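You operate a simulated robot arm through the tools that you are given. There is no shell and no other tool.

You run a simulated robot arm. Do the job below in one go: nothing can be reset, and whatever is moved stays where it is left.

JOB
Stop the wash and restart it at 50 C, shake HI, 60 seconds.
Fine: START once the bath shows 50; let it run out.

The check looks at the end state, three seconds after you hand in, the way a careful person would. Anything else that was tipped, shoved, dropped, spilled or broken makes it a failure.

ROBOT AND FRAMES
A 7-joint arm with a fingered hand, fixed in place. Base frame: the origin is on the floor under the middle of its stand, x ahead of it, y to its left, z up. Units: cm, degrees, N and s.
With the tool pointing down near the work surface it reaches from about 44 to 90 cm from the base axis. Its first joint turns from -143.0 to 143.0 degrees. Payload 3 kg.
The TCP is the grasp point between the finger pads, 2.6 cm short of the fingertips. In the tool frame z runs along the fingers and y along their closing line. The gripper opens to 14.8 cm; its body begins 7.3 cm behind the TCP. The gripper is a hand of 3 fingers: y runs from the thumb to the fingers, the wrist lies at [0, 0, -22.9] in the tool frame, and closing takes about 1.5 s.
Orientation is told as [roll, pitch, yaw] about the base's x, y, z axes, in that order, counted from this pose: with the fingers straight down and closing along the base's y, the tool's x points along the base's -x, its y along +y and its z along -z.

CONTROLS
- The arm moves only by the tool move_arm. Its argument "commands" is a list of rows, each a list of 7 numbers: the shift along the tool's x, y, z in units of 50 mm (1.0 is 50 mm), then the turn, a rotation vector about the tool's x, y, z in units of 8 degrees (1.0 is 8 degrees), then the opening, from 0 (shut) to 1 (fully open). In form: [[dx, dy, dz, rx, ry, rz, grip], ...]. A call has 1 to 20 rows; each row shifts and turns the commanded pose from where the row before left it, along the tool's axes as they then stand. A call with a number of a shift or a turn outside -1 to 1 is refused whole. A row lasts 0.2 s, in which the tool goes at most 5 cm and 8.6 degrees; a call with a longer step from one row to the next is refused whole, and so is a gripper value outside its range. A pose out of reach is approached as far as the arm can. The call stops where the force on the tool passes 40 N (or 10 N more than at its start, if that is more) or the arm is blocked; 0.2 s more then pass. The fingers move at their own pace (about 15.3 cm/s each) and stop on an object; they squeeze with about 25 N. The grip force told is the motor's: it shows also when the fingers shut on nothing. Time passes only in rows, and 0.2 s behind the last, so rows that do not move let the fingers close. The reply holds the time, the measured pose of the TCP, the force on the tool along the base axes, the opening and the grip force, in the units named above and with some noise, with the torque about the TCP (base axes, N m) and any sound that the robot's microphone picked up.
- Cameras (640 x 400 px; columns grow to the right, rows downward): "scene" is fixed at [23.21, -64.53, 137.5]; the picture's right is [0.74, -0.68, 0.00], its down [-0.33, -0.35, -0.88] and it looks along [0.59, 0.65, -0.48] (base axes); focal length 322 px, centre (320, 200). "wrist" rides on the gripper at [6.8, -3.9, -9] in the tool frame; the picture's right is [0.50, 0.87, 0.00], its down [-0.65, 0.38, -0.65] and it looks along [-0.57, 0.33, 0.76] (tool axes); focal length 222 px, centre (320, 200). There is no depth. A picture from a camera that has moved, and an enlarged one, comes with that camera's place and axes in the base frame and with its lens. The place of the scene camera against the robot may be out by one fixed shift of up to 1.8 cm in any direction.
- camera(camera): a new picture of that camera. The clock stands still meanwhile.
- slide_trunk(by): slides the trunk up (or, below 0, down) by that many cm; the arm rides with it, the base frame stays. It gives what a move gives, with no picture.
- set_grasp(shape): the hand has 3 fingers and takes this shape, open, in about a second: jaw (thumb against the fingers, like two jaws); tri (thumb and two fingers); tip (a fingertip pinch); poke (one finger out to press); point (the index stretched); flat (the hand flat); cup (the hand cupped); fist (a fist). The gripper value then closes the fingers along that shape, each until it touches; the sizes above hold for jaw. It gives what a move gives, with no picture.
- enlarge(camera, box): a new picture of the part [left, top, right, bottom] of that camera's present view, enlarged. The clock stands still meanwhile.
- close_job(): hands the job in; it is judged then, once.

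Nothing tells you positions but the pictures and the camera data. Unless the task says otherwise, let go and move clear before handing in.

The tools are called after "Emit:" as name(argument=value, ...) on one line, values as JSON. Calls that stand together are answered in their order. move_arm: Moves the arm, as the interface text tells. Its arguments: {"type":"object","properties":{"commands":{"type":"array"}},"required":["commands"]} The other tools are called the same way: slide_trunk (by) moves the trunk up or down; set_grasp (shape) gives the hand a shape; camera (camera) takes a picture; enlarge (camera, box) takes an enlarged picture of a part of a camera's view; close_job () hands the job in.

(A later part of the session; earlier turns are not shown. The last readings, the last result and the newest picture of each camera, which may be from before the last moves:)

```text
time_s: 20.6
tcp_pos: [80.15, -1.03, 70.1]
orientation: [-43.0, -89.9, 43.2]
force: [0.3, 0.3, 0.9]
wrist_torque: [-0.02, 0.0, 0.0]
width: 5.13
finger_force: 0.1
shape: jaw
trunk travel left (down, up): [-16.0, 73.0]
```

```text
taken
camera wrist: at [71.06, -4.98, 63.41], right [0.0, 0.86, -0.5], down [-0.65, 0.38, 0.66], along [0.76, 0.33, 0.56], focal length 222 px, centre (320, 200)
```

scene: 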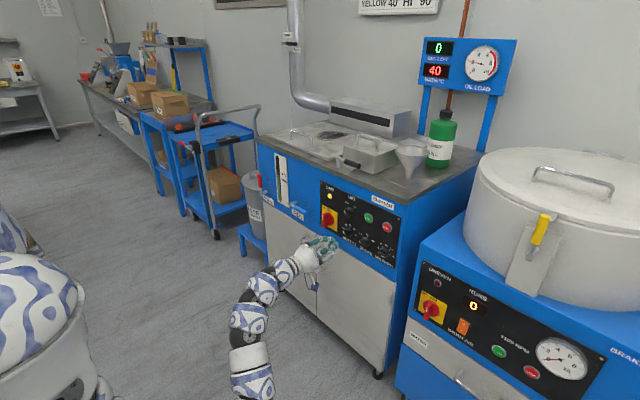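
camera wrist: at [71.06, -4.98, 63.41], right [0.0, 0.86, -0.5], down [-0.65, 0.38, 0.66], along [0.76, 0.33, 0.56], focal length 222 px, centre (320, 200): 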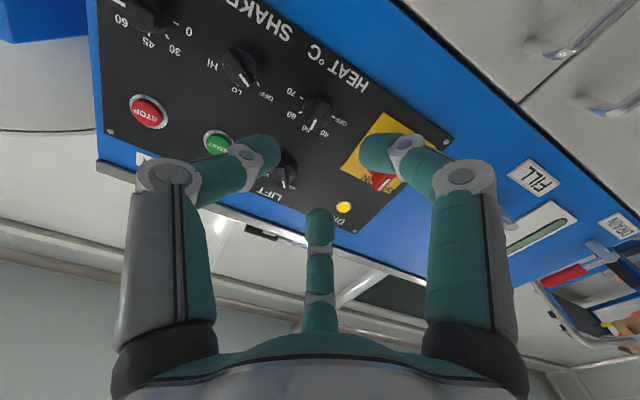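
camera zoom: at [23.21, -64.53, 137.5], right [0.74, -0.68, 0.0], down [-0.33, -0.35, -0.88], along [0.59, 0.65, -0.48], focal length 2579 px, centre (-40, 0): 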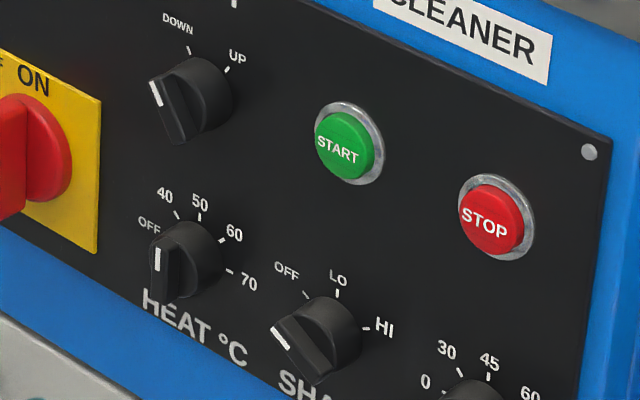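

HEAT sits cleanly at 50. Now I slide over to SHAKE (y≈-9.0, z≈70.3) and turn the hand to −60° to match its wing.

Emit:
move_arm(commands=[[-0.02, -0.8, 0, 0, 0, 0, 0.4], [-0.02, -0.8, 0, 0, 0, 0, 0.4], [0, 0, 0, 0, 0, -0.9375, 0.4], [0, 0, 0, 0, 0, -0.9375, 0.4], [0, 0, 0, 0, 0, -0.9375, 0.4], [0, 0, 0, 0, 0, -0.9375, 0.4], [0, 0, 0, 0, 0, -0.9375, 0.4], [0, 0, 0, 0, 0, -0.9375, 0.4], [0, 0, 0, 0, 0, -0.9375, 0.4], [0, 0, 0, 0, 0, -0.9375, 0.4], [0, 0, 0.7, 0, 0, 0, 0.4], [0, 0, 0.7, 0, 0, 0, 0.4]])

Emit:
camera(camera="wrist")

Emit:
enlarge(camera="wrist", box=[240, 90, 400, 190])

```text
time_s: 23.2
tcp_pos: [87.31, -8.97, 70.44]
orientation: [-89.8, -29.8, 90.2]
force: [0.1, 0.9, 0.1]
wrist_torque: [-0.01, 0.01, -0.03]
width: 5.92
finger_force: 0.1
shape: jaw
trunk travel left (down, up): [-16.0, 73.0]
```

```text
taken
camera wrist: at [78.28, -16.83, 70.45], right [0.0, 0.0, -1.0], down [-0.66, 0.75, 0.0], along [0.75, 0.66, 0.0], focal length 222 px, centre (320, 200)
```

wrist: 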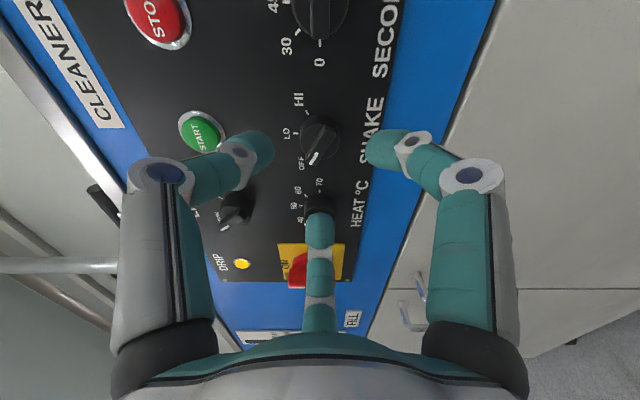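

```text
4.00 times, centred on (320, 140) of wrist
camera zoom: at [78.28, -16.83, 70.45], right [0.0, 0.0, -1.0], down [-0.66, 0.75, 0.0], along [0.75, 0.66, 0.0], focal length 888 px, centre (320, 440)
```

zoom: 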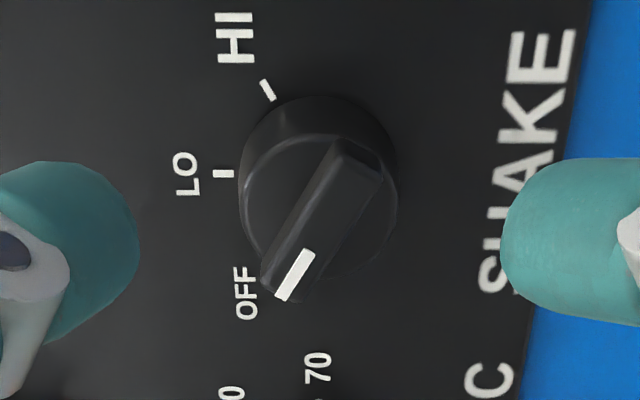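

SHAKE is centred on the tool axis and its wing points at OFF, matching the hand angle. I advance, close on it and ease off the axial push.

Emit:
move_arm(commands=[[0, 0.0, 0.35, 0, 0, 0, 0.4], [0, 0, 0.34, 0, 0, 0, 0.4], [0, 0, 0, 0, 0, 0, 0.3], [0, 0, 0, 0, 0, 0, 0.2], [0, 0, 0, 0, 0, 0, 0.1], [0, 0, 0, 0, 0, 0, 0], [0, 0, 0, 0, 0, 0, 0], [0, 0, -0.05, 0, 0, 0, 0]])

Emit:
enlarge(camera="scene", box=[325, 200, 405, 250])

```text
time_s: 25.0
tcp_pos: [90.56, -8.89, 70.38]
orientation: [-89.8, -29.9, 90.1]
force: [8.3, 4.7, -3.5]
wrist_torque: [0.01, 0.05, 0.11]
width: 0.62
finger_force: 25.3
shape: jaw
trunk travel left (down, up): [-16.0, 73.0]
```

```text
8.00 times, centred on (365, 225) of scene
camera zoom: at [23.21, -64.53, 137.5], right [0.74, -0.68, 0.0], down [-0.33, -0.35, -0.88], along [0.59, 0.65, -0.48], focal length 2579 px, centre (-40, 0)
```

zoom: 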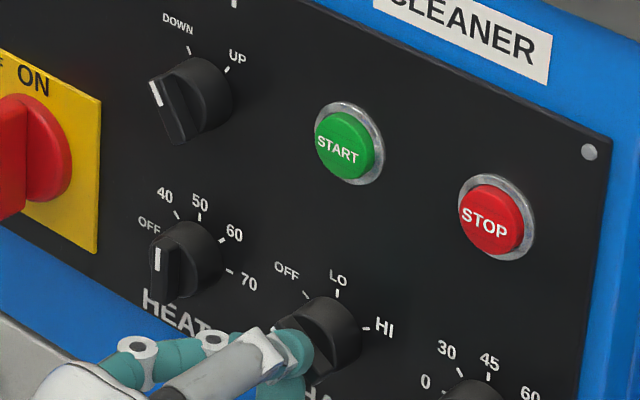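

The grip holds on SHAKE. I turn it clockwise 60° first, through LO.

Emit:
move_arm(commands=[[0, 0, 0.02, 0, 0, 0.85, 0], [0, 0, 0, 0, 0, 0.85, 0], [0, 0, 0, 0, 0, 0.85, 0], [0, 0, 0, 0, 0, 0.85, 0], [0, 0, 0, 0, 0, 0.85, 0], [0, 0, 0, 0, 0, 0.85, 0], [0, 0, 0, 0, 0, 0.85, 0], [0, 0, 0, 0, 0, 0.85, 0], [0, 0, 0, 0, 0, 0.7, 0]])

Emit:
enlarge(camera="scene", box=[325, 200, 405, 250])

Emit:
enlarge(camera="wrist", box=[240, 90, 400, 190])

```text
time_s: 27.0
tcp_pos: [90.31, -9.14, 70.44]
orientation: [-13.0, -89.8, 13.3]
force: [0.0, -0.8, 0.7]
wrist_torque: [0.0, -0.01, -0.03]
width: 0.58
finger_force: 25.2
shape: jaw
trunk travel left (down, up): [-16.0, 73.0]
```

```text
8.00 times, centred on (365, 225) of scene
camera zoom: at [23.21, -64.53, 137.5], right [0.74, -0.68, 0.0], down [-0.33, -0.35, -0.88], along [0.59, 0.65, -0.48], focal length 2579 px, centre (-40, 0)
```

zoom: 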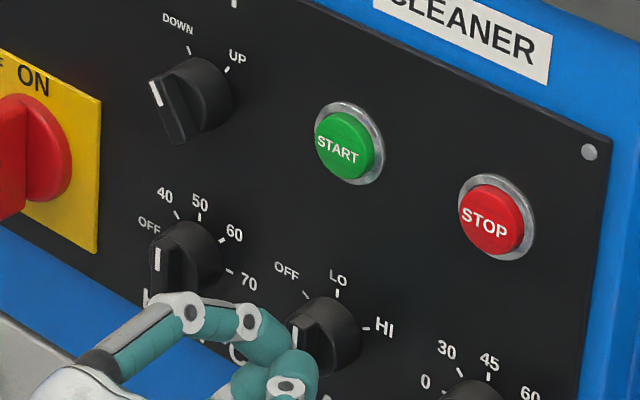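

```text
4.00 times, centred on (320, 140) of wrist
camera zoom: at [81.32, -13.0, 63.6], right [0.0, 0.87, -0.5], down [-0.65, 0.38, 0.66], along [0.76, 0.33, 0.56], focal length 888 px, centre (320, 440)
```

zoom: 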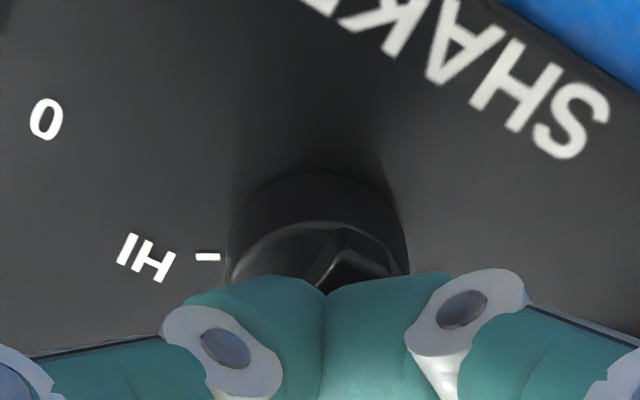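

SHAKE now points at LO, but the grip has crept outward (x 90.3). I reopen a little, reseat deeper and close again before the second half.

Emit:
move_arm(commands=[[0, 0, 0, 0, 0, 0, 0.25], [0, 0.0, 0, 0, 0, 0, 0.25], [0, 0.02, 0.1, 0, 0, 0, 0.25], [0, 0, 0.02, 0, 0, 0, 0.15], [0, 0, 0, 0, 0, 0, 0.05], [0, 0, 0, 0, 0, 0, 0], [0, 0, 0, 0, 0, 0, 0], [0, 0, 0, 0, 0, 0, 0]])

Emit:
enlarge(camera="scene", box=[325, 200, 405, 250])

```text
time_s: 28.8
tcp_pos: [91.01, -8.98, 70.35]
orientation: [-49.8, -89.8, 50.0]
force: [-5.3, 4.3, -1.6]
wrist_torque: [-0.04, 0.02, 0.17]
width: 0.88
finger_force: 24.6
shape: jaw
trunk travel left (down, up): [-16.0, 73.0]
```

```text
8.00 times, centred on (365, 225) of scene
camera zoom: at [23.21, -64.53, 137.5], right [0.74, -0.68, 0.0], down [-0.33, -0.35, -0.88], along [0.59, 0.65, -0.48], focal length 2579 px, centre (-40, 0)
```

zoom: 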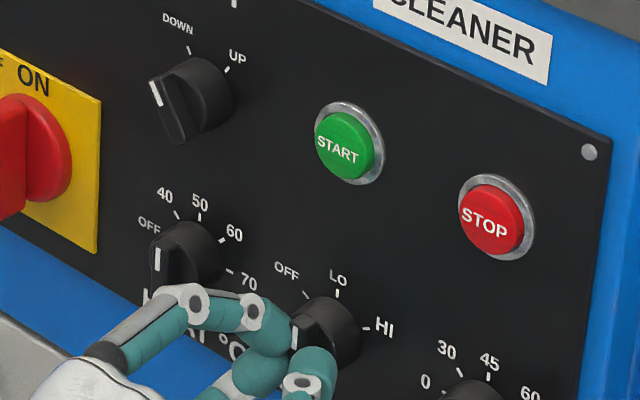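

Seated again (width 0.9). Now the second 60° to HI.

Emit:
move_arm(commands=[[0, 0, 0.02, 0, 0, 0.85, 0], [0, 0, 0, 0, 0, 0.85, 0], [0, 0, 0.02, 0, 0, 0.85, 0], [0, 0, 0, 0, 0, 0.85, 0], [0, 0, 0.02, 0, 0, 0.85, 0], [0, 0, 0, 0, 0, 0.85, 0], [0, 0, 0.02, 0, 0, 0.85, 0], [0, 0, 0, 0, 0, 0.85, 0], [0, 0, 0, 0, 0, 0.75, 0]])

Emit:
enlarge(camera="scene", box=[325, 200, 405, 250])

Emit:
enlarge(camera="wrist", box=[240, 90, 400, 190])

```text
time_s: 30.0
tcp_pos: [91.23, -8.98, 70.51]
orientation: [89.8, -55.4, -89.8]
force: [-33.4, -1.2, -3.4]
wrist_torque: [-0.02, 0.1, -0.08]
width: 1.03
finger_force: 25.5
shape: jaw
trunk travel left (down, up): [-16.0, 73.0]
stopped in row 6: the force on the tool passed its limit at 41 N (the readings are from after the stop); the commanded pose is now the measured one
```

```text
8.00 times, centred on (365, 225) of scene
camera zoom: at [23.21, -64.53, 137.5], right [0.74, -0.68, 0.0], down [-0.33, -0.35, -0.88], along [0.59, 0.65, -0.48], focal length 2579 px, centre (-40, 0)
```

zoom: 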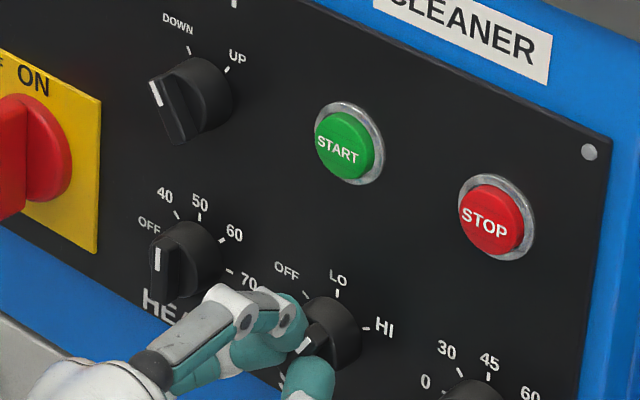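

```text
4.00 times, centred on (320, 140) of wrist
camera zoom: at [82.13, -8.33, 62.73], right [0.0, 1.0, 0.08], down [-0.65, -0.06, 0.75], along [0.76, -0.05, 0.65], focal length 888 px, centre (320, 440)
```

zoom: 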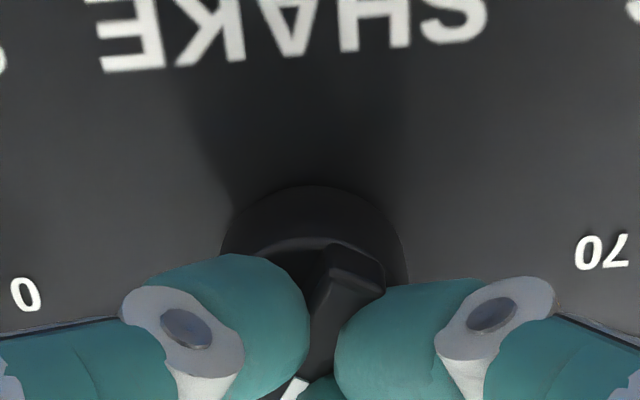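

The axial push stopped the turn at about 35°. I ease back 2.5 mm and finish the remaining 25°.

Emit:
move_arm(commands=[[0, 0, -0.06, 0, 0, 0, 0], [0, 0, 0, 0, 0, 0.8, 0], [0, 0, 0, 0, 0, 0.8, 0], [0, 0, 0, 0, 0, 0.8, 0], [0, 0, 0, 0, 0, 0.8, 0]])

Emit:
enlarge(camera="scene", box=[325, 200, 405, 250])

Emit:
enlarge(camera="scene", box=[355, 223, 395, 248])

```text
time_s: 31.2
tcp_pos: [90.96, -8.84, 70.51]
orientation: [89.9, -29.7, -89.7]
force: [-1.3, 3.1, 6.7]
wrist_torque: [0.0, -0.2, 0.1]
width: 0.9
finger_force: 24.8
shape: jaw
trunk travel left (down, up): [-16.0, 73.0]
```

```text
8.00 times, centred on (365, 225) of scene
camera zoom: at [23.21, -64.53, 137.5], right [0.74, -0.68, 0.0], down [-0.33, -0.35, -0.88], along [0.59, 0.65, -0.48], focal length 2579 px, centre (-40, 0)
```

zoom: 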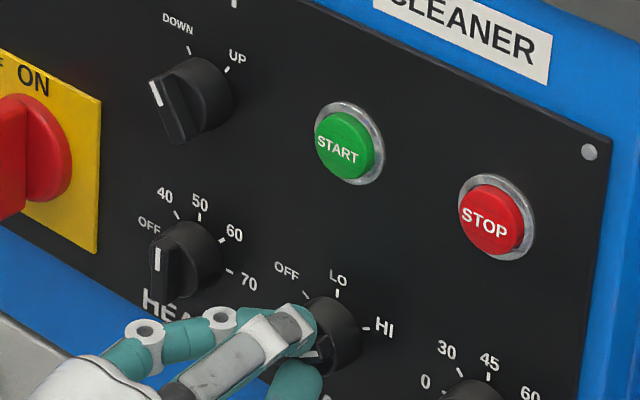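

```text
16.00 times, centred on (375, 236) of scene
camera zoom: at [23.21, -64.53, 137.5], right [0.74, -0.68, 0.0], down [-0.33, -0.35, -0.88], along [0.59, 0.65, -0.48], focal length 5157 px, centre (-560, -368)
```

zoom: 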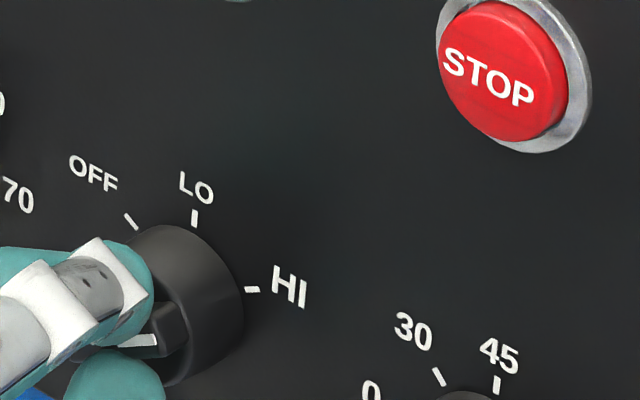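

SHAKE's mark now lies along HI. I release and back off, then check all knobs.

Emit:
move_arm(commands=[[0, 0, 0, 0, 0, 0, 0.15], [0, 0, 0, 0, 0, 0, 0.33], [0, 0, 0, 0, 0, 0, 0.33], [0, 0, -0.6, 0, 0, 0, 0.35], [0, 0, -0.9, 0, 0, 0, 0.35], [0, 0, -0.6, 0, 0, 0, 0.35]])

Emit:
enlarge(camera="scene", box=[335, 205, 415, 255])

Emit:
camera(camera="wrist")

Emit:
enlarge(camera="scene", box=[410, 30, 520, 100])

```text
time_s: 32.6
tcp_pos: [80.38, -9.17, 70.26]
orientation: [89.8, -29.8, -89.7]
force: [0.7, -0.1, 0.3]
wrist_torque: [0.01, 0.02, 0.01]
width: 5.15
finger_force: 0.1
shape: jaw
trunk travel left (down, up): [-16.0, 73.0]
```

```text
8.00 times, centred on (375, 230) of scene
camera zoom: at [23.21, -64.53, 137.5], right [0.74, -0.68, 0.0], down [-0.33, -0.35, -0.88], along [0.59, 0.65, -0.48], focal length 2579 px, centre (-120, -40)
```

zoom: 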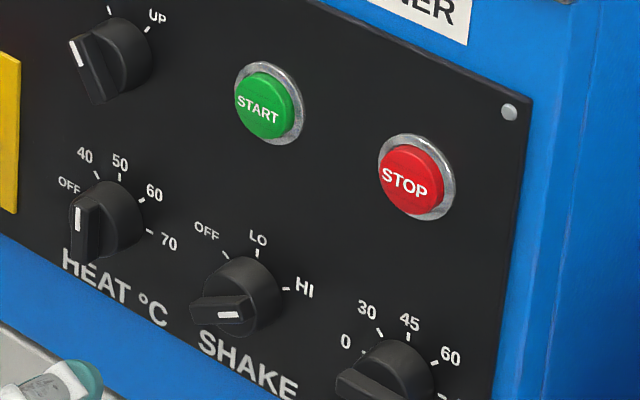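

```text
taken
camera wrist: at [71.25, -5.28, 63.55], right [0.0, 0.86, 0.5], down [-0.65, -0.38, 0.66], along [0.76, -0.33, 0.56], focal length 222 px, centre (320, 200)
```

wrist: 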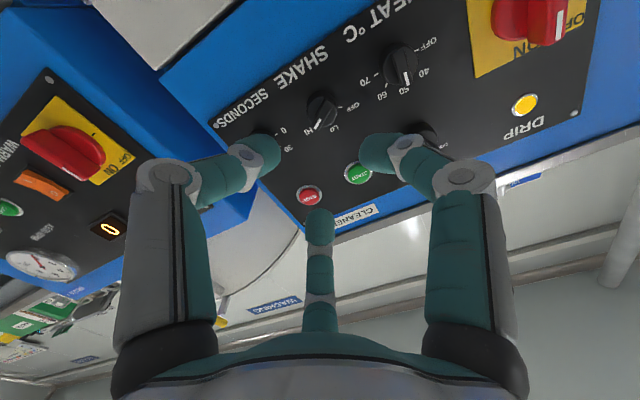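

```text
5.71 times, centred on (465, 65) of scene
camera zoom: at [23.21, -64.53, 137.5], right [0.74, -0.68, 0.0], down [-0.33, -0.35, -0.88], along [0.59, 0.65, -0.48], focal length 1842 px, centre (-509, 971)
```

zoom: 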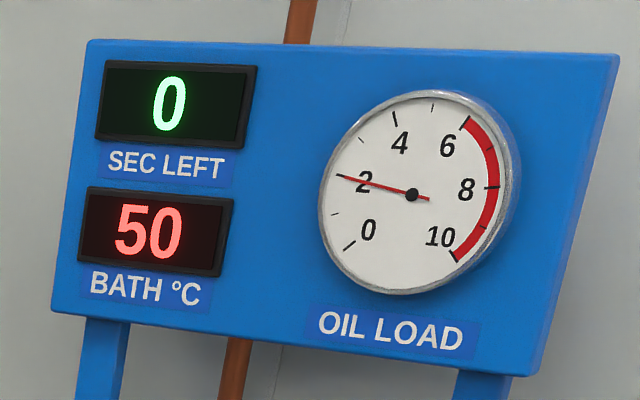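

All as wanted: HEAT 50, SHAKE HI, and the bath already reads 50. Next is SECONDS (about y -16.8, z 70.3): I turn the hand to +90° and slide over in front of it.

Emit:
move_arm(commands=[[0, 0, 0, 0, 0, 0.9375, 0.4], [0, 0, 0, 0, 0, 0.9375, 0.4], [0, 0, 0, 0, 0, 0.9375, 0.4], [0, 0, 0, 0, 0, 0.9375, 0.4], [-0.76, 0.01, 0, 0, 0, 0, 0.4], [-0.76, 0.01, 0, 0, 0, 0, 0.4], [0, 0, 0.7, 0, 0, 0, 0.4], [0, 0, 0.6, 0, 0, 0, 0.4]])

Emit:
camera(camera="wrist")

Emit:
enlarge(camera="wrist", box=[240, 90, 400, 190])

Emit:
camera(camera="scene")

```text
time_s: 34.4
tcp_pos: [86.97, -16.68, 70.5]
orientation: [89.9, 0.3, -89.8]
force: [-0.2, -0.9, 0.9]
wrist_torque: [-0.01, 0.03, -0.01]
width: 5.88
finger_force: 0.1
shape: jaw
trunk travel left (down, up): [-16.0, 73.0]
```

```text
taken
camera wrist: at [77.88, -9.9, 66.59], right [0.0, 0.5, 0.87], down [-0.65, -0.66, 0.38], along [0.76, -0.56, 0.32], focal length 222 px, centre (320, 200)
```

wrist: 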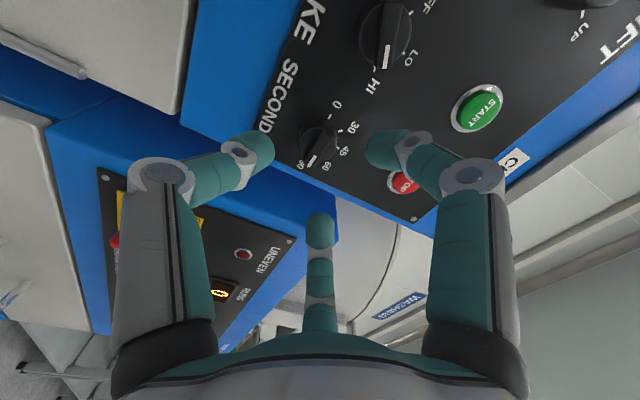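

```text
4.00 times, centred on (320, 140) of wrist
camera zoom: at [77.88, -9.9, 66.59], right [0.0, 0.5, 0.87], down [-0.65, -0.66, 0.38], along [0.76, -0.56, 0.32], focal length 888 px, centre (320, 440)
```

zoom: 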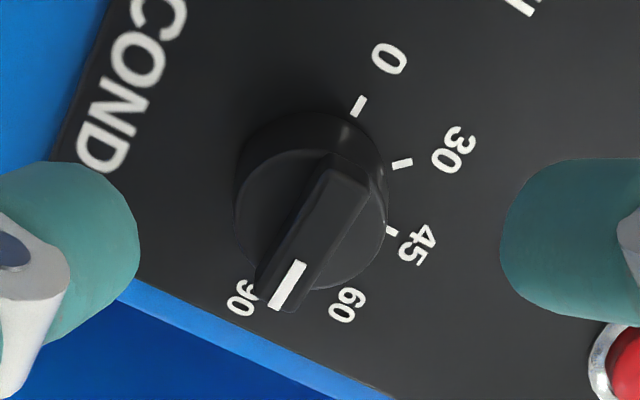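

```text
taken
```

scene: 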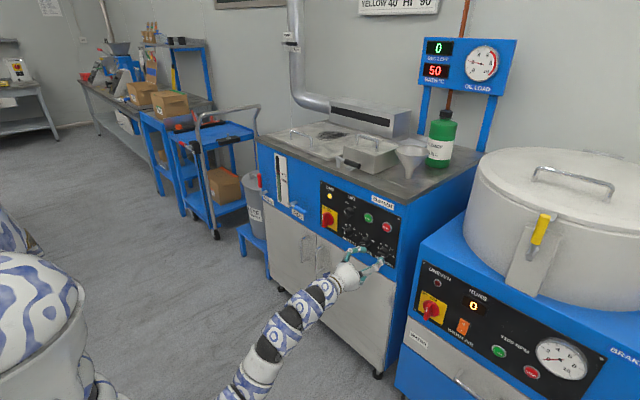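

SECONDS is centred (y≈-16.85, z≈70.4) and its wing points at 90. I advance and close on it.

Emit:
move_arm(commands=[[-0.03, -0.01, 0.4, 0, 0, 0, 0.4], [0, 0, 0.4, 0, 0, 0, 0.4], [0, 0, 0, 0, 0, 0, 0.3], [0, 0, 0, 0, 0, 0, 0.2], [0, 0, 0, 0, 0, 0, 0.1], [0, 0, 0, 0, 0, 0, 0], [0, 0, 0, 0, 0, 0, 0], [0, 0, 0, 0, 0, 0, 0]])

Emit:
enlarge(camera="scene", box=[335, 215, 415, 265])

```text
time_s: 36.2
tcp_pos: [91.0, -16.83, 70.35]
orientation: [89.9, 0.2, -89.7]
force: [1.0, -5.5, 4.5]
wrist_torque: [-0.18, -0.14, -0.19]
width: 0.81
finger_force: 25.0
shape: jaw
trunk travel left (down, up): [-16.0, 73.0]
```

```text
8.00 times, centred on (375, 240) of scene
camera zoom: at [23.21, -64.53, 137.5], right [0.74, -0.68, 0.0], down [-0.33, -0.35, -0.88], along [0.59, 0.65, -0.48], focal length 2579 px, centre (-120, -120)
```

zoom: 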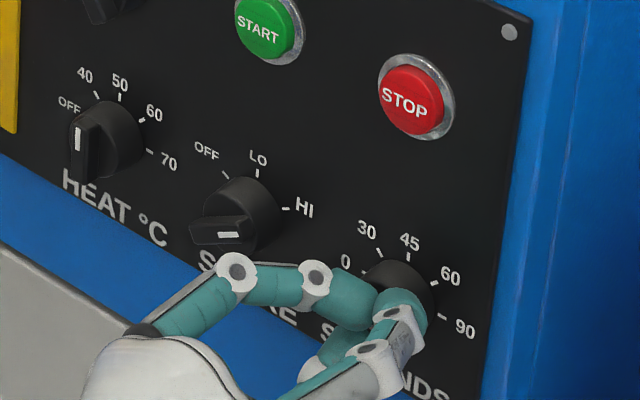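

Emit:
move_arm(commands=[[0, 0, 0, 0, 0, -0.8, 0], [0, 0, 0, 0, 0, -0.8, 0], [0, 0, 0, 0, 0, -0.8, 0], [0, 0, 0, 0, 0, -0.8, 0], [0, 0, 0, 0, 0, -0.8, 0], [0, 0, 0, 0, 0, -0.8, 0], [0, 0, 0, 0, 0, -0.8, 0]])

Emit:
enlarge(camera="scene", box=[335, 215, 415, 265])

Emit:
enlarge(camera="scene", box=[370, 232, 410, 257])

```text
time_s: 37.8
tcp_pos: [91.0, -16.88, 70.22]
orientation: [89.6, -44.6, -89.5]
force: [-3.7, -18.2, -7.2]
wrist_torque: [0.05, 0.0, -0.42]
width: 0.6
finger_force: 24.7
shape: jaw
trunk travel left (down, up): [-16.0, 73.0]
```

```text
8.00 times, centred on (375, 240) of scene
camera zoom: at [23.21, -64.53, 137.5], right [0.74, -0.68, 0.0], down [-0.33, -0.35, -0.88], along [0.59, 0.65, -0.48], focal length 2579 px, centre (-120, -120)
```

zoom: 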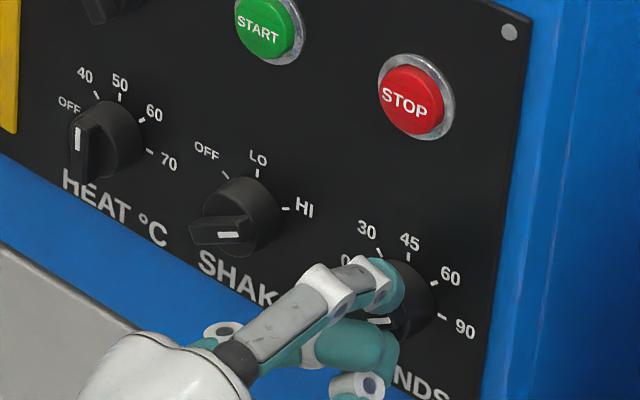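

```text
16.00 times, centred on (390, 244) of scene
camera zoom: at [23.21, -64.53, 137.5], right [0.74, -0.68, 0.0], down [-0.33, -0.35, -0.88], along [0.59, 0.65, -0.48], focal length 5157 px, centre (-800, -512)
```

zoom: 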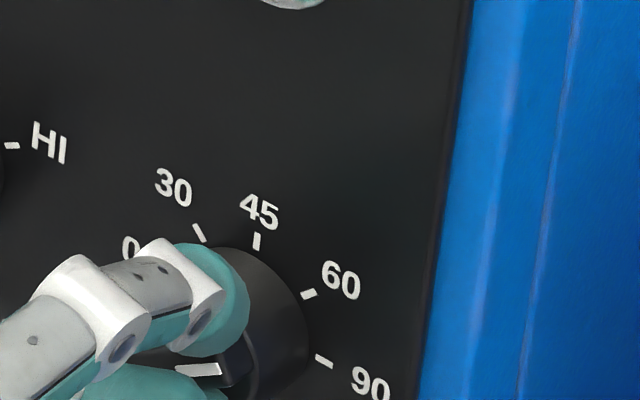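

The SECONDS mark has only come to about 65°, short of 60's tick at 45°, as the grip slipped a bit. I keep turning the same way.

Emit:
move_arm(commands=[[0, 0, 0, 0, 0, -0.8, 0], [0, 0, 0, 0, 0, -0.8, 0], [0, 0, 0, 0, 0, -0.8, 0]])

Emit:
enlarge(camera="scene", box=[370, 232, 410, 257])

Emit:
enlarge(camera="wrist", box=[240, 90, 400, 190])

```text
time_s: 38.6
tcp_pos: [91.03, -16.95, 70.43]
orientation: [89.7, -63.8, -89.5]
force: [-7.8, -22.9, -4.3]
wrist_torque: [-0.01, 0.0, -0.51]
width: 0.62
finger_force: 24.4
shape: jaw
trunk travel left (down, up): [-16.0, 73.0]
```

```text
16.00 times, centred on (390, 244) of scene
camera zoom: at [23.21, -64.53, 137.5], right [0.74, -0.68, 0.0], down [-0.33, -0.35, -0.88], along [0.59, 0.65, -0.48], focal length 5157 px, centre (-800, -512)
```

zoom: 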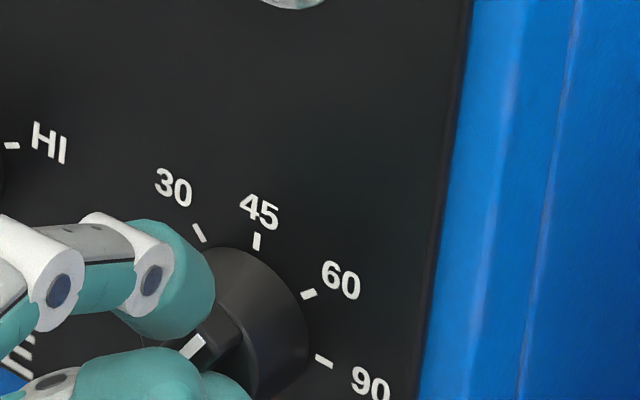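

```text
4.00 times, centred on (320, 140) of wrist
camera zoom: at [81.97, -17.42, 62.61], right [0.0, 1.0, -0.07], down [-0.65, 0.05, 0.76], along [0.76, 0.04, 0.65], focal length 888 px, centre (320, 440)
```

zoom: 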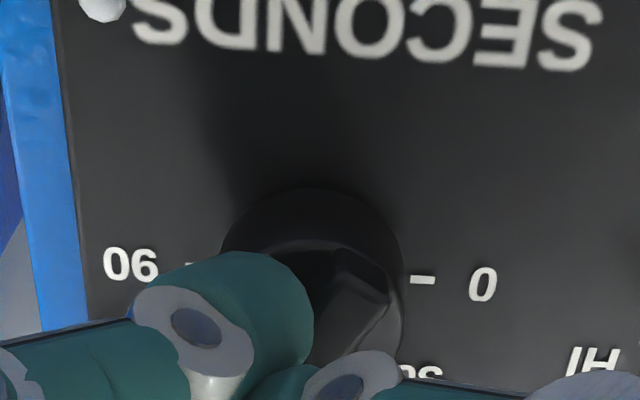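

The mark now slopes like the 60 tick (45°). I release and back off to verify.

Emit:
move_arm(commands=[[0, 0, 0, 0, 0, 0, 0.15], [0, 0, 0, 0, 0, 0, 0.33], [0, 0, 0, 0, 0, 0, 0.33], [0, 0, -0.6, 0, 0, 0, 0.35], [0, 0, -0.9, 0, 0, 0, 0.35], [0, 0, -0.6, 0, 0, 0, 0.35]])

Emit:
enlarge(camera="scene", box=[335, 210, 415, 260])

Emit:
camera(camera="wrist")

Emit:
enlarge(camera="scene", box=[410, 30, 520, 100])

```text
time_s: 40.0
tcp_pos: [80.51, -16.8, 70.5]
orientation: [89.6, -63.7, -89.4]
force: [0.1, 0.4, 0.7]
wrist_torque: [-0.01, -0.02, 0.0]
width: 5.15
finger_force: 0.1
shape: jaw
trunk travel left (down, up): [-16.0, 73.0]
```

```text
8.00 times, centred on (375, 235) of scene
camera zoom: at [23.21, -64.53, 137.5], right [0.74, -0.68, 0.0], down [-0.33, -0.35, -0.88], along [0.59, 0.65, -0.48], focal length 2579 px, centre (-120, -80)
```

zoom: 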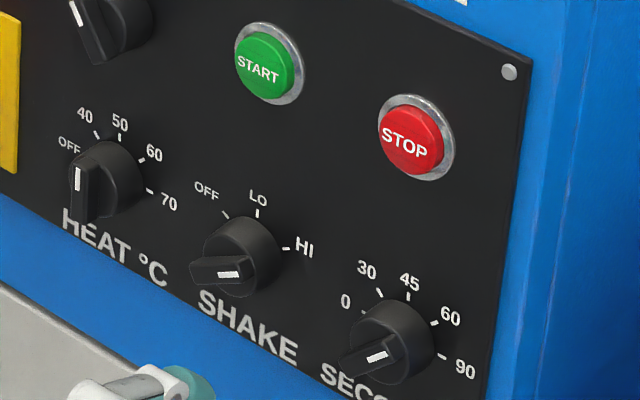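

```text
taken
camera wrist: at [71.39, -17.4, 62.63], right [0.0, 1.0, -0.07], down [-0.65, 0.05, 0.76], along [0.76, 0.05, 0.65], focal length 222 px, centre (320, 200)
```

wrist: 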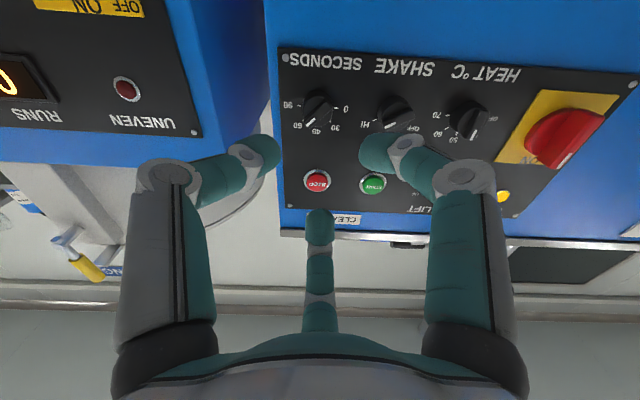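

```text
5.71 times, centred on (465, 65) of scene
camera zoom: at [23.21, -64.53, 137.5], right [0.74, -0.68, 0.0], down [-0.33, -0.35, -0.88], along [0.59, 0.65, -0.48], focal length 1842 px, centre (-509, 971)
```

zoom: 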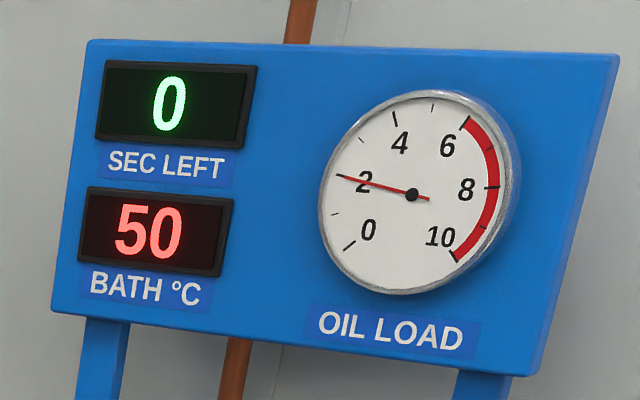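

Emit:
enlarge(camera="wrist", box=[280, 85, 360, 135])

Emit:
enlarge(camera="wrist", box=[355, 80, 435, 130])

Emit:
enlarge(camera="wrist", box=[425, 85, 505, 135])

Emit:
enlarge(camera="scene", box=[370, 232, 410, 257])

```text
8.00 times, centred on (320, 110) of wrist
camera zoom: at [71.39, -17.4, 62.63], right [0.0, 1.0, -0.07], down [-0.65, 0.05, 0.76], along [0.76, 0.05, 0.65], focal length 1777 px, centre (320, 920)
```

zoom: 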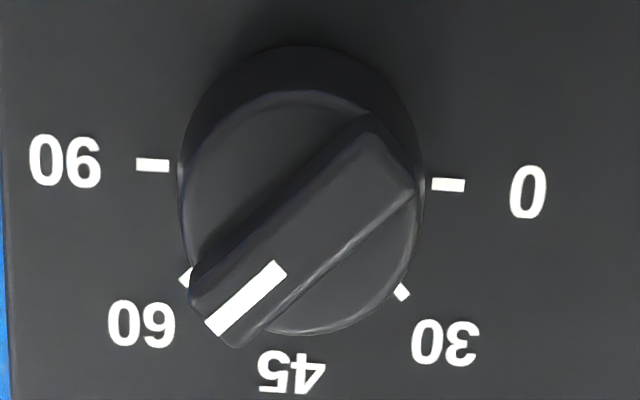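

```text
8.00 times, centred on (395, 105) of wrist
camera zoom: at [71.39, -17.4, 62.63], right [0.0, 1.0, -0.07], down [-0.65, 0.05, 0.76], along [0.76, 0.05, 0.65], focal length 1777 px, centre (-280, 960)
```

zoom: 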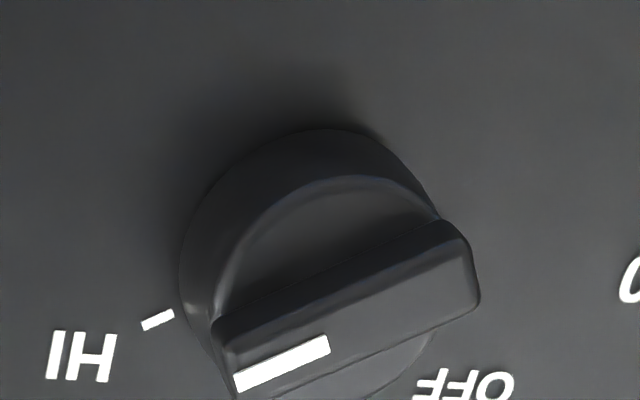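

```text
8.00 times, centred on (465, 110) of wrist
camera zoom: at [71.39, -17.4, 62.63], right [0.0, 1.0, -0.07], down [-0.65, 0.05, 0.76], along [0.76, 0.05, 0.65], focal length 1777 px, centre (-840, 920)
```

zoom: 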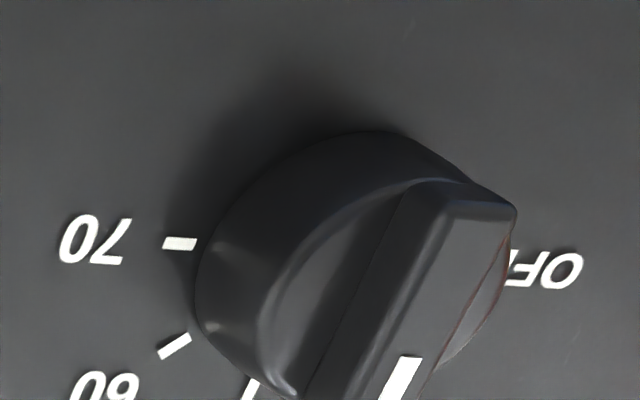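

```text
16.00 times, centred on (390, 244) of scene
camera zoom: at [23.21, -64.53, 137.5], right [0.74, -0.68, 0.0], down [-0.33, -0.35, -0.88], along [0.59, 0.65, -0.48], focal length 5157 px, centre (-800, -512)
```

zoom: 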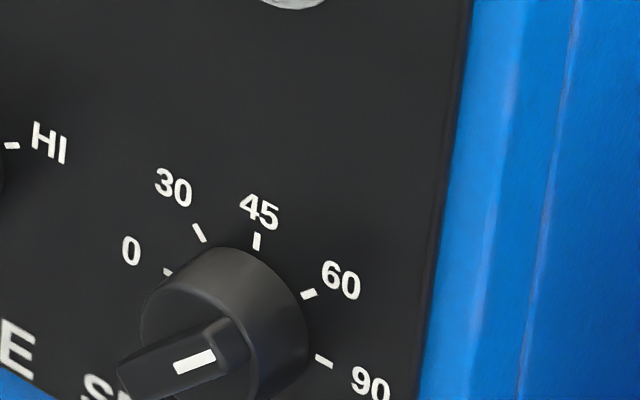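

SECONDS reads 60 (mark at 45° in the wrist view), SHAKE HI, HEAT 50, and the bath shows 50. Now I level the hand, close the fingers and go in front of START (about y -9.1, z 79.6).

Emit:
move_arm(commands=[[0, 0, 0, 0, 0, -0.82, 0], [0, 0, 0, 0, 0, -0.82, 0], [0, 0, 0, 0, 0, -0.82, 0], [0, 0, 0, 0, 0, -0.83, 0], [-0.61, 0.51, 0, 0, 0, 0, 0], [-0.61, 0.51, 0, 0, 0, 0, 0], [-0.61, 0.51, 0, 0, 0, 0, 0], [0, 0, 0.9, 0, 0, 0, 0], [0, 0, 0.8, 0, 0, 0, 0]])

Emit:
camera(camera="wrist")

Emit:
enlarge(camera="wrist", box=[240, 90, 400, 190])

Emit:
enlarge(camera="scene", box=[325, 185, 421, 245])

```text
time_s: 42.0
tcp_pos: [89.03, -9.35, 79.62]
orientation: [-29.0, -89.8, 29.3]
force: [0.1, 0.4, 0.1]
wrist_torque: [-0.02, 0.02, -0.02]
width: 0.0
finger_force: 25.3
shape: jaw
trunk travel left (down, up): [-16.0, 73.0]
```

```text
taken
camera wrist: at [79.9, -13.11, 72.88], right [0.0, 0.87, -0.5], down [-0.65, 0.38, 0.66], along [0.76, 0.33, 0.56], focal length 222 px, centre (320, 200)
```

wrist: 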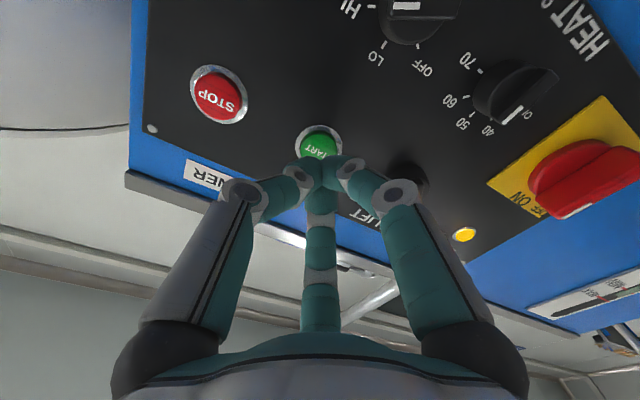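

```text
4.00 times, centred on (320, 140) of wrist
camera zoom: at [79.9, -13.11, 72.88], right [0.0, 0.87, -0.5], down [-0.65, 0.38, 0.66], along [0.76, 0.33, 0.56], focal length 888 px, centre (320, 440)
```

zoom: 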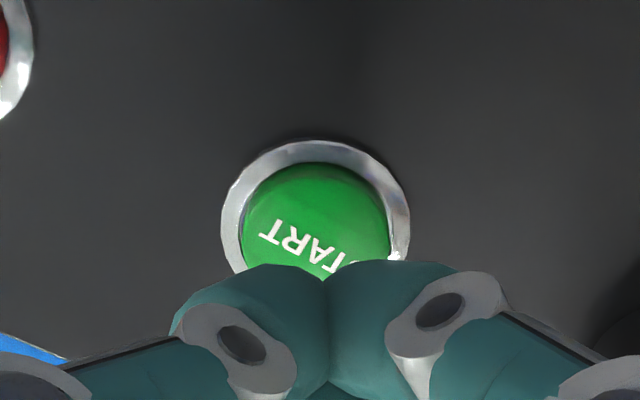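

```text
6.67 times, centred on (373, 215) of scene
camera zoom: at [23.21, -64.53, 137.5], right [0.74, -0.68, 0.0], down [-0.33, -0.35, -0.88], along [0.59, 0.65, -0.48], focal length 2149 px, centre (-33, 100)
```

zoom: 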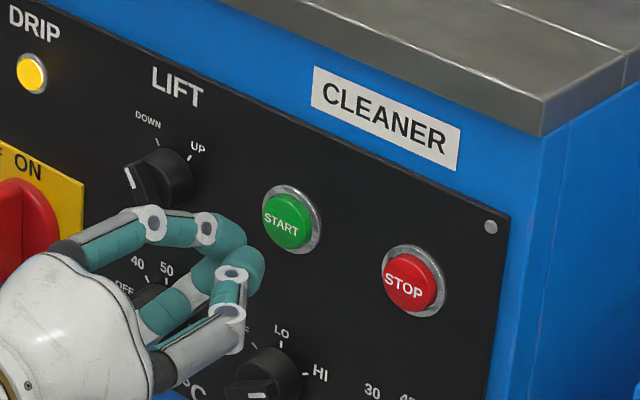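

START is centred straight ahead of the tips. I press it in small steps.

Emit:
move_arm(commands=[[0, 0.01, 0.5, 0, 0, 0, 0], [0, 0, 0.06, 0, 0, 0, 0], [0, 0, 0.06, 0, 0, 0, 0], [0, 0, 0.06, 0, 0, 0, 0], [0, 0, 0.06, 0, 0, 0, 0], [0, 0, 0.06, 0, 0, 0, 0]])

Emit:
enlarge(camera="scene", box=[410, 30, 520, 100])

Emit:
enlarge(camera="scene", box=[325, 185, 421, 245])

```text
time_s: 43.2
tcp_pos: [92.44, -8.8, 79.64]
orientation: [-39.5, -89.9, 40.0]
force: [-32.8, -5.1, -0.4]
wrist_torque: [-0.01, 0.01, -0.19]
width: 0.0
finger_force: 24.9
shape: jaw
trunk travel left (down, up): [-16.0, 73.0]
heard: click
stopped in row 5: the force on the tool passed its limit at 48 N (the readings are from after the stop); the commanded pose is now the measured one
```

```text
5.71 times, centred on (465, 65) of scene
camera zoom: at [23.21, -64.53, 137.5], right [0.74, -0.68, 0.0], down [-0.33, -0.35, -0.88], along [0.59, 0.65, -0.48], focal length 1842 px, centre (-509, 971)
```

zoom: 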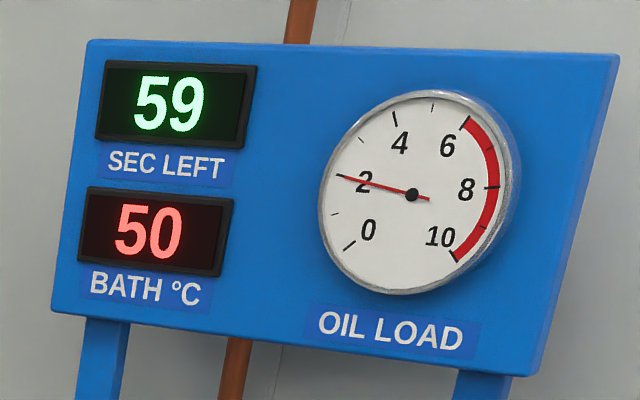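

```text
6.67 times, centred on (373, 215) of scene
camera zoom: at [23.21, -64.53, 137.5], right [0.74, -0.68, 0.0], down [-0.33, -0.35, -0.88], along [0.59, 0.65, -0.48], focal length 2149 px, centre (-33, 100)
```

zoom: 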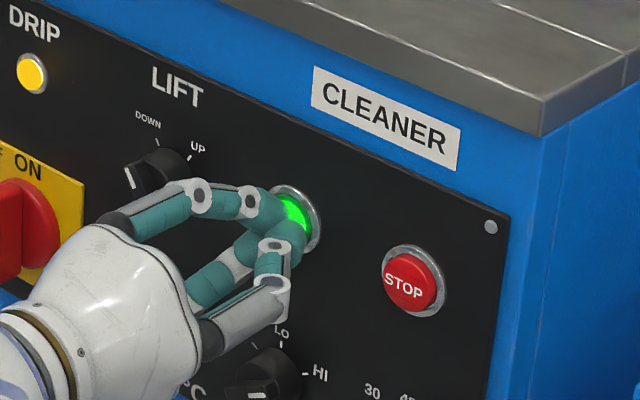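

A click, START is lit and the timer shows 59 with the bath at 50. I back straight off the panel and then wait for it to run out.

Emit:
move_arm(commands=[[0, 0, -0.5, 0, 0, 0, 0], [0, 0, -0.9, 0, 0, 0, 0], [0, 0, -0.9, 0, 0, 0, 0], [0, 0, -0.6, 0, 0, 0, 0]])

Emit:
camera(camera="scene")

Emit:
enlarge(camera="scene", box=[315, 180, 411, 255])

Emit:
camera(camera="wrist")

```text
time_s: 44.2
tcp_pos: [80.04, -8.85, 79.5]
orientation: [-13.3, -89.8, 13.6]
force: [0.4, -0.8, 0.1]
wrist_torque: [-0.02, 0.02, -0.01]
width: 0.0
finger_force: 24.7
shape: jaw
out of reach, approached as far as the arm can: row 4
trunk travel left (down, up): [-16.0, 73.0]
```

```text
taken
```

scene: 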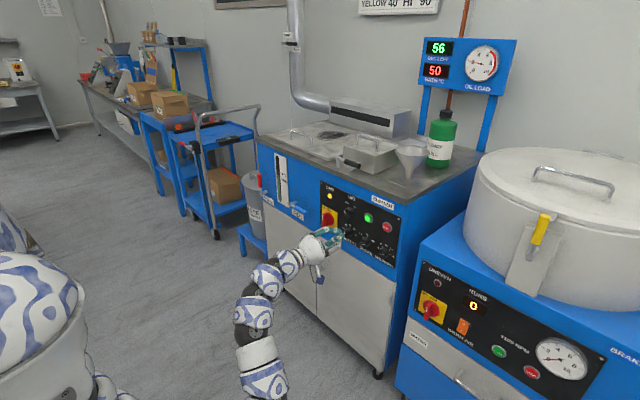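

```text
5.33 times, centred on (363, 218) of scene
camera zoom: at [23.21, -64.53, 137.5], right [0.74, -0.68, 0.0], down [-0.33, -0.35, -0.88], along [0.59, 0.65, -0.48], focal length 1719 px, centre (91, 107)
```

zoom: 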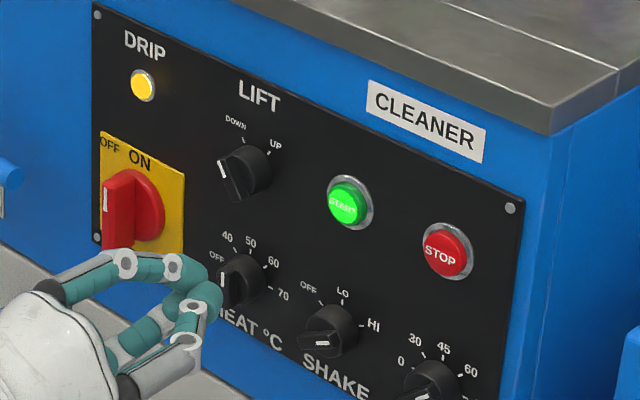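

```text
taken
camera wrist: at [70.94, -12.81, 72.69], right [-0.01, 0.87, -0.5], down [-0.65, 0.38, 0.66], along [0.76, 0.33, 0.56], focal length 222 px, centre (320, 200)
```

wrist: 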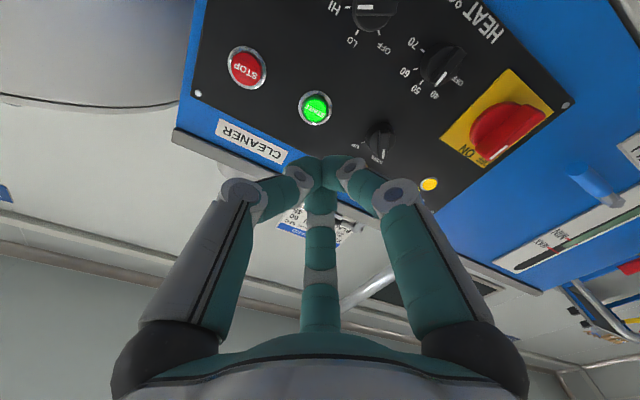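

The wash runs (56 left, bath 50), all settings intact, and the hand is 15 cm clear of the panel. I now hold still and let it count down.

Emit:
move_arm(commands=[[0, 0, 0, 0, 0, 0, 0.1], [0, 0, 0, 0, 0, 0, 0.1], [0, 0, 0, 0, 0, 0, 0.1], [0, 0, 0, 0, 0, 0, 0.1], [0, 0, 0, 0, 0, 0, 0.1], [0, 0, 0, 0, 0, 0, 0.1], [0, 0, 0, 0, 0, 0, 0.1], [0, 0, 0, 0, 0, 0, 0.1], [0, 0, 0, 0, 0, 0, 0.1], [0, 0, 0, 0, 0, 0, 0.1], [0, 0, 0, 0, 0, 0, 0.1], [0, 0, 0, 0, 0, 0, 0.1], [0, 0, 0, 0, 0, 0, 0.1], [0, 0, 0, 0, 0, 0, 0.1], [0, 0, 0, 0, 0, 0, 0.1], [0, 0, 0, 0, 0, 0, 0.1], [0, 0, 0, 0, 0, 0, 0.1], [0, 0, 0, 0, 0, 0, 0.1], [0, 0, 0, 0, 0, 0, 0.1], [0, 0, 0, 0, 0, 0, 0.1]])

Emit:
enlarge(camera="scene", box=[410, 30, 520, 100])

```text
time_s: 48.4
tcp_pos: [80.11, -8.84, 79.47]
orientation: [-17.6, -89.8, 17.9]
force: [-0.1, -0.5, 1.1]
wrist_torque: [-0.01, -0.04, 0.01]
width: 1.48
finger_force: 0.0
shape: jaw
trunk travel left (down, up): [-16.0, 73.0]
```

```text
5.71 times, centred on (465, 65) of scene
camera zoom: at [23.21, -64.53, 137.5], right [0.74, -0.68, 0.0], down [-0.33, -0.35, -0.88], along [0.59, 0.65, -0.48], focal length 1842 px, centre (-509, 971)
```

zoom: 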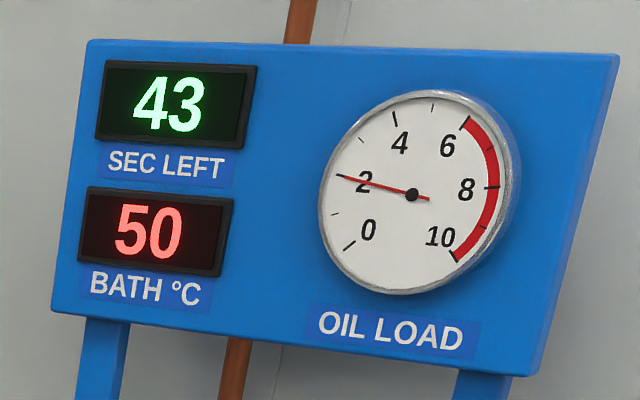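

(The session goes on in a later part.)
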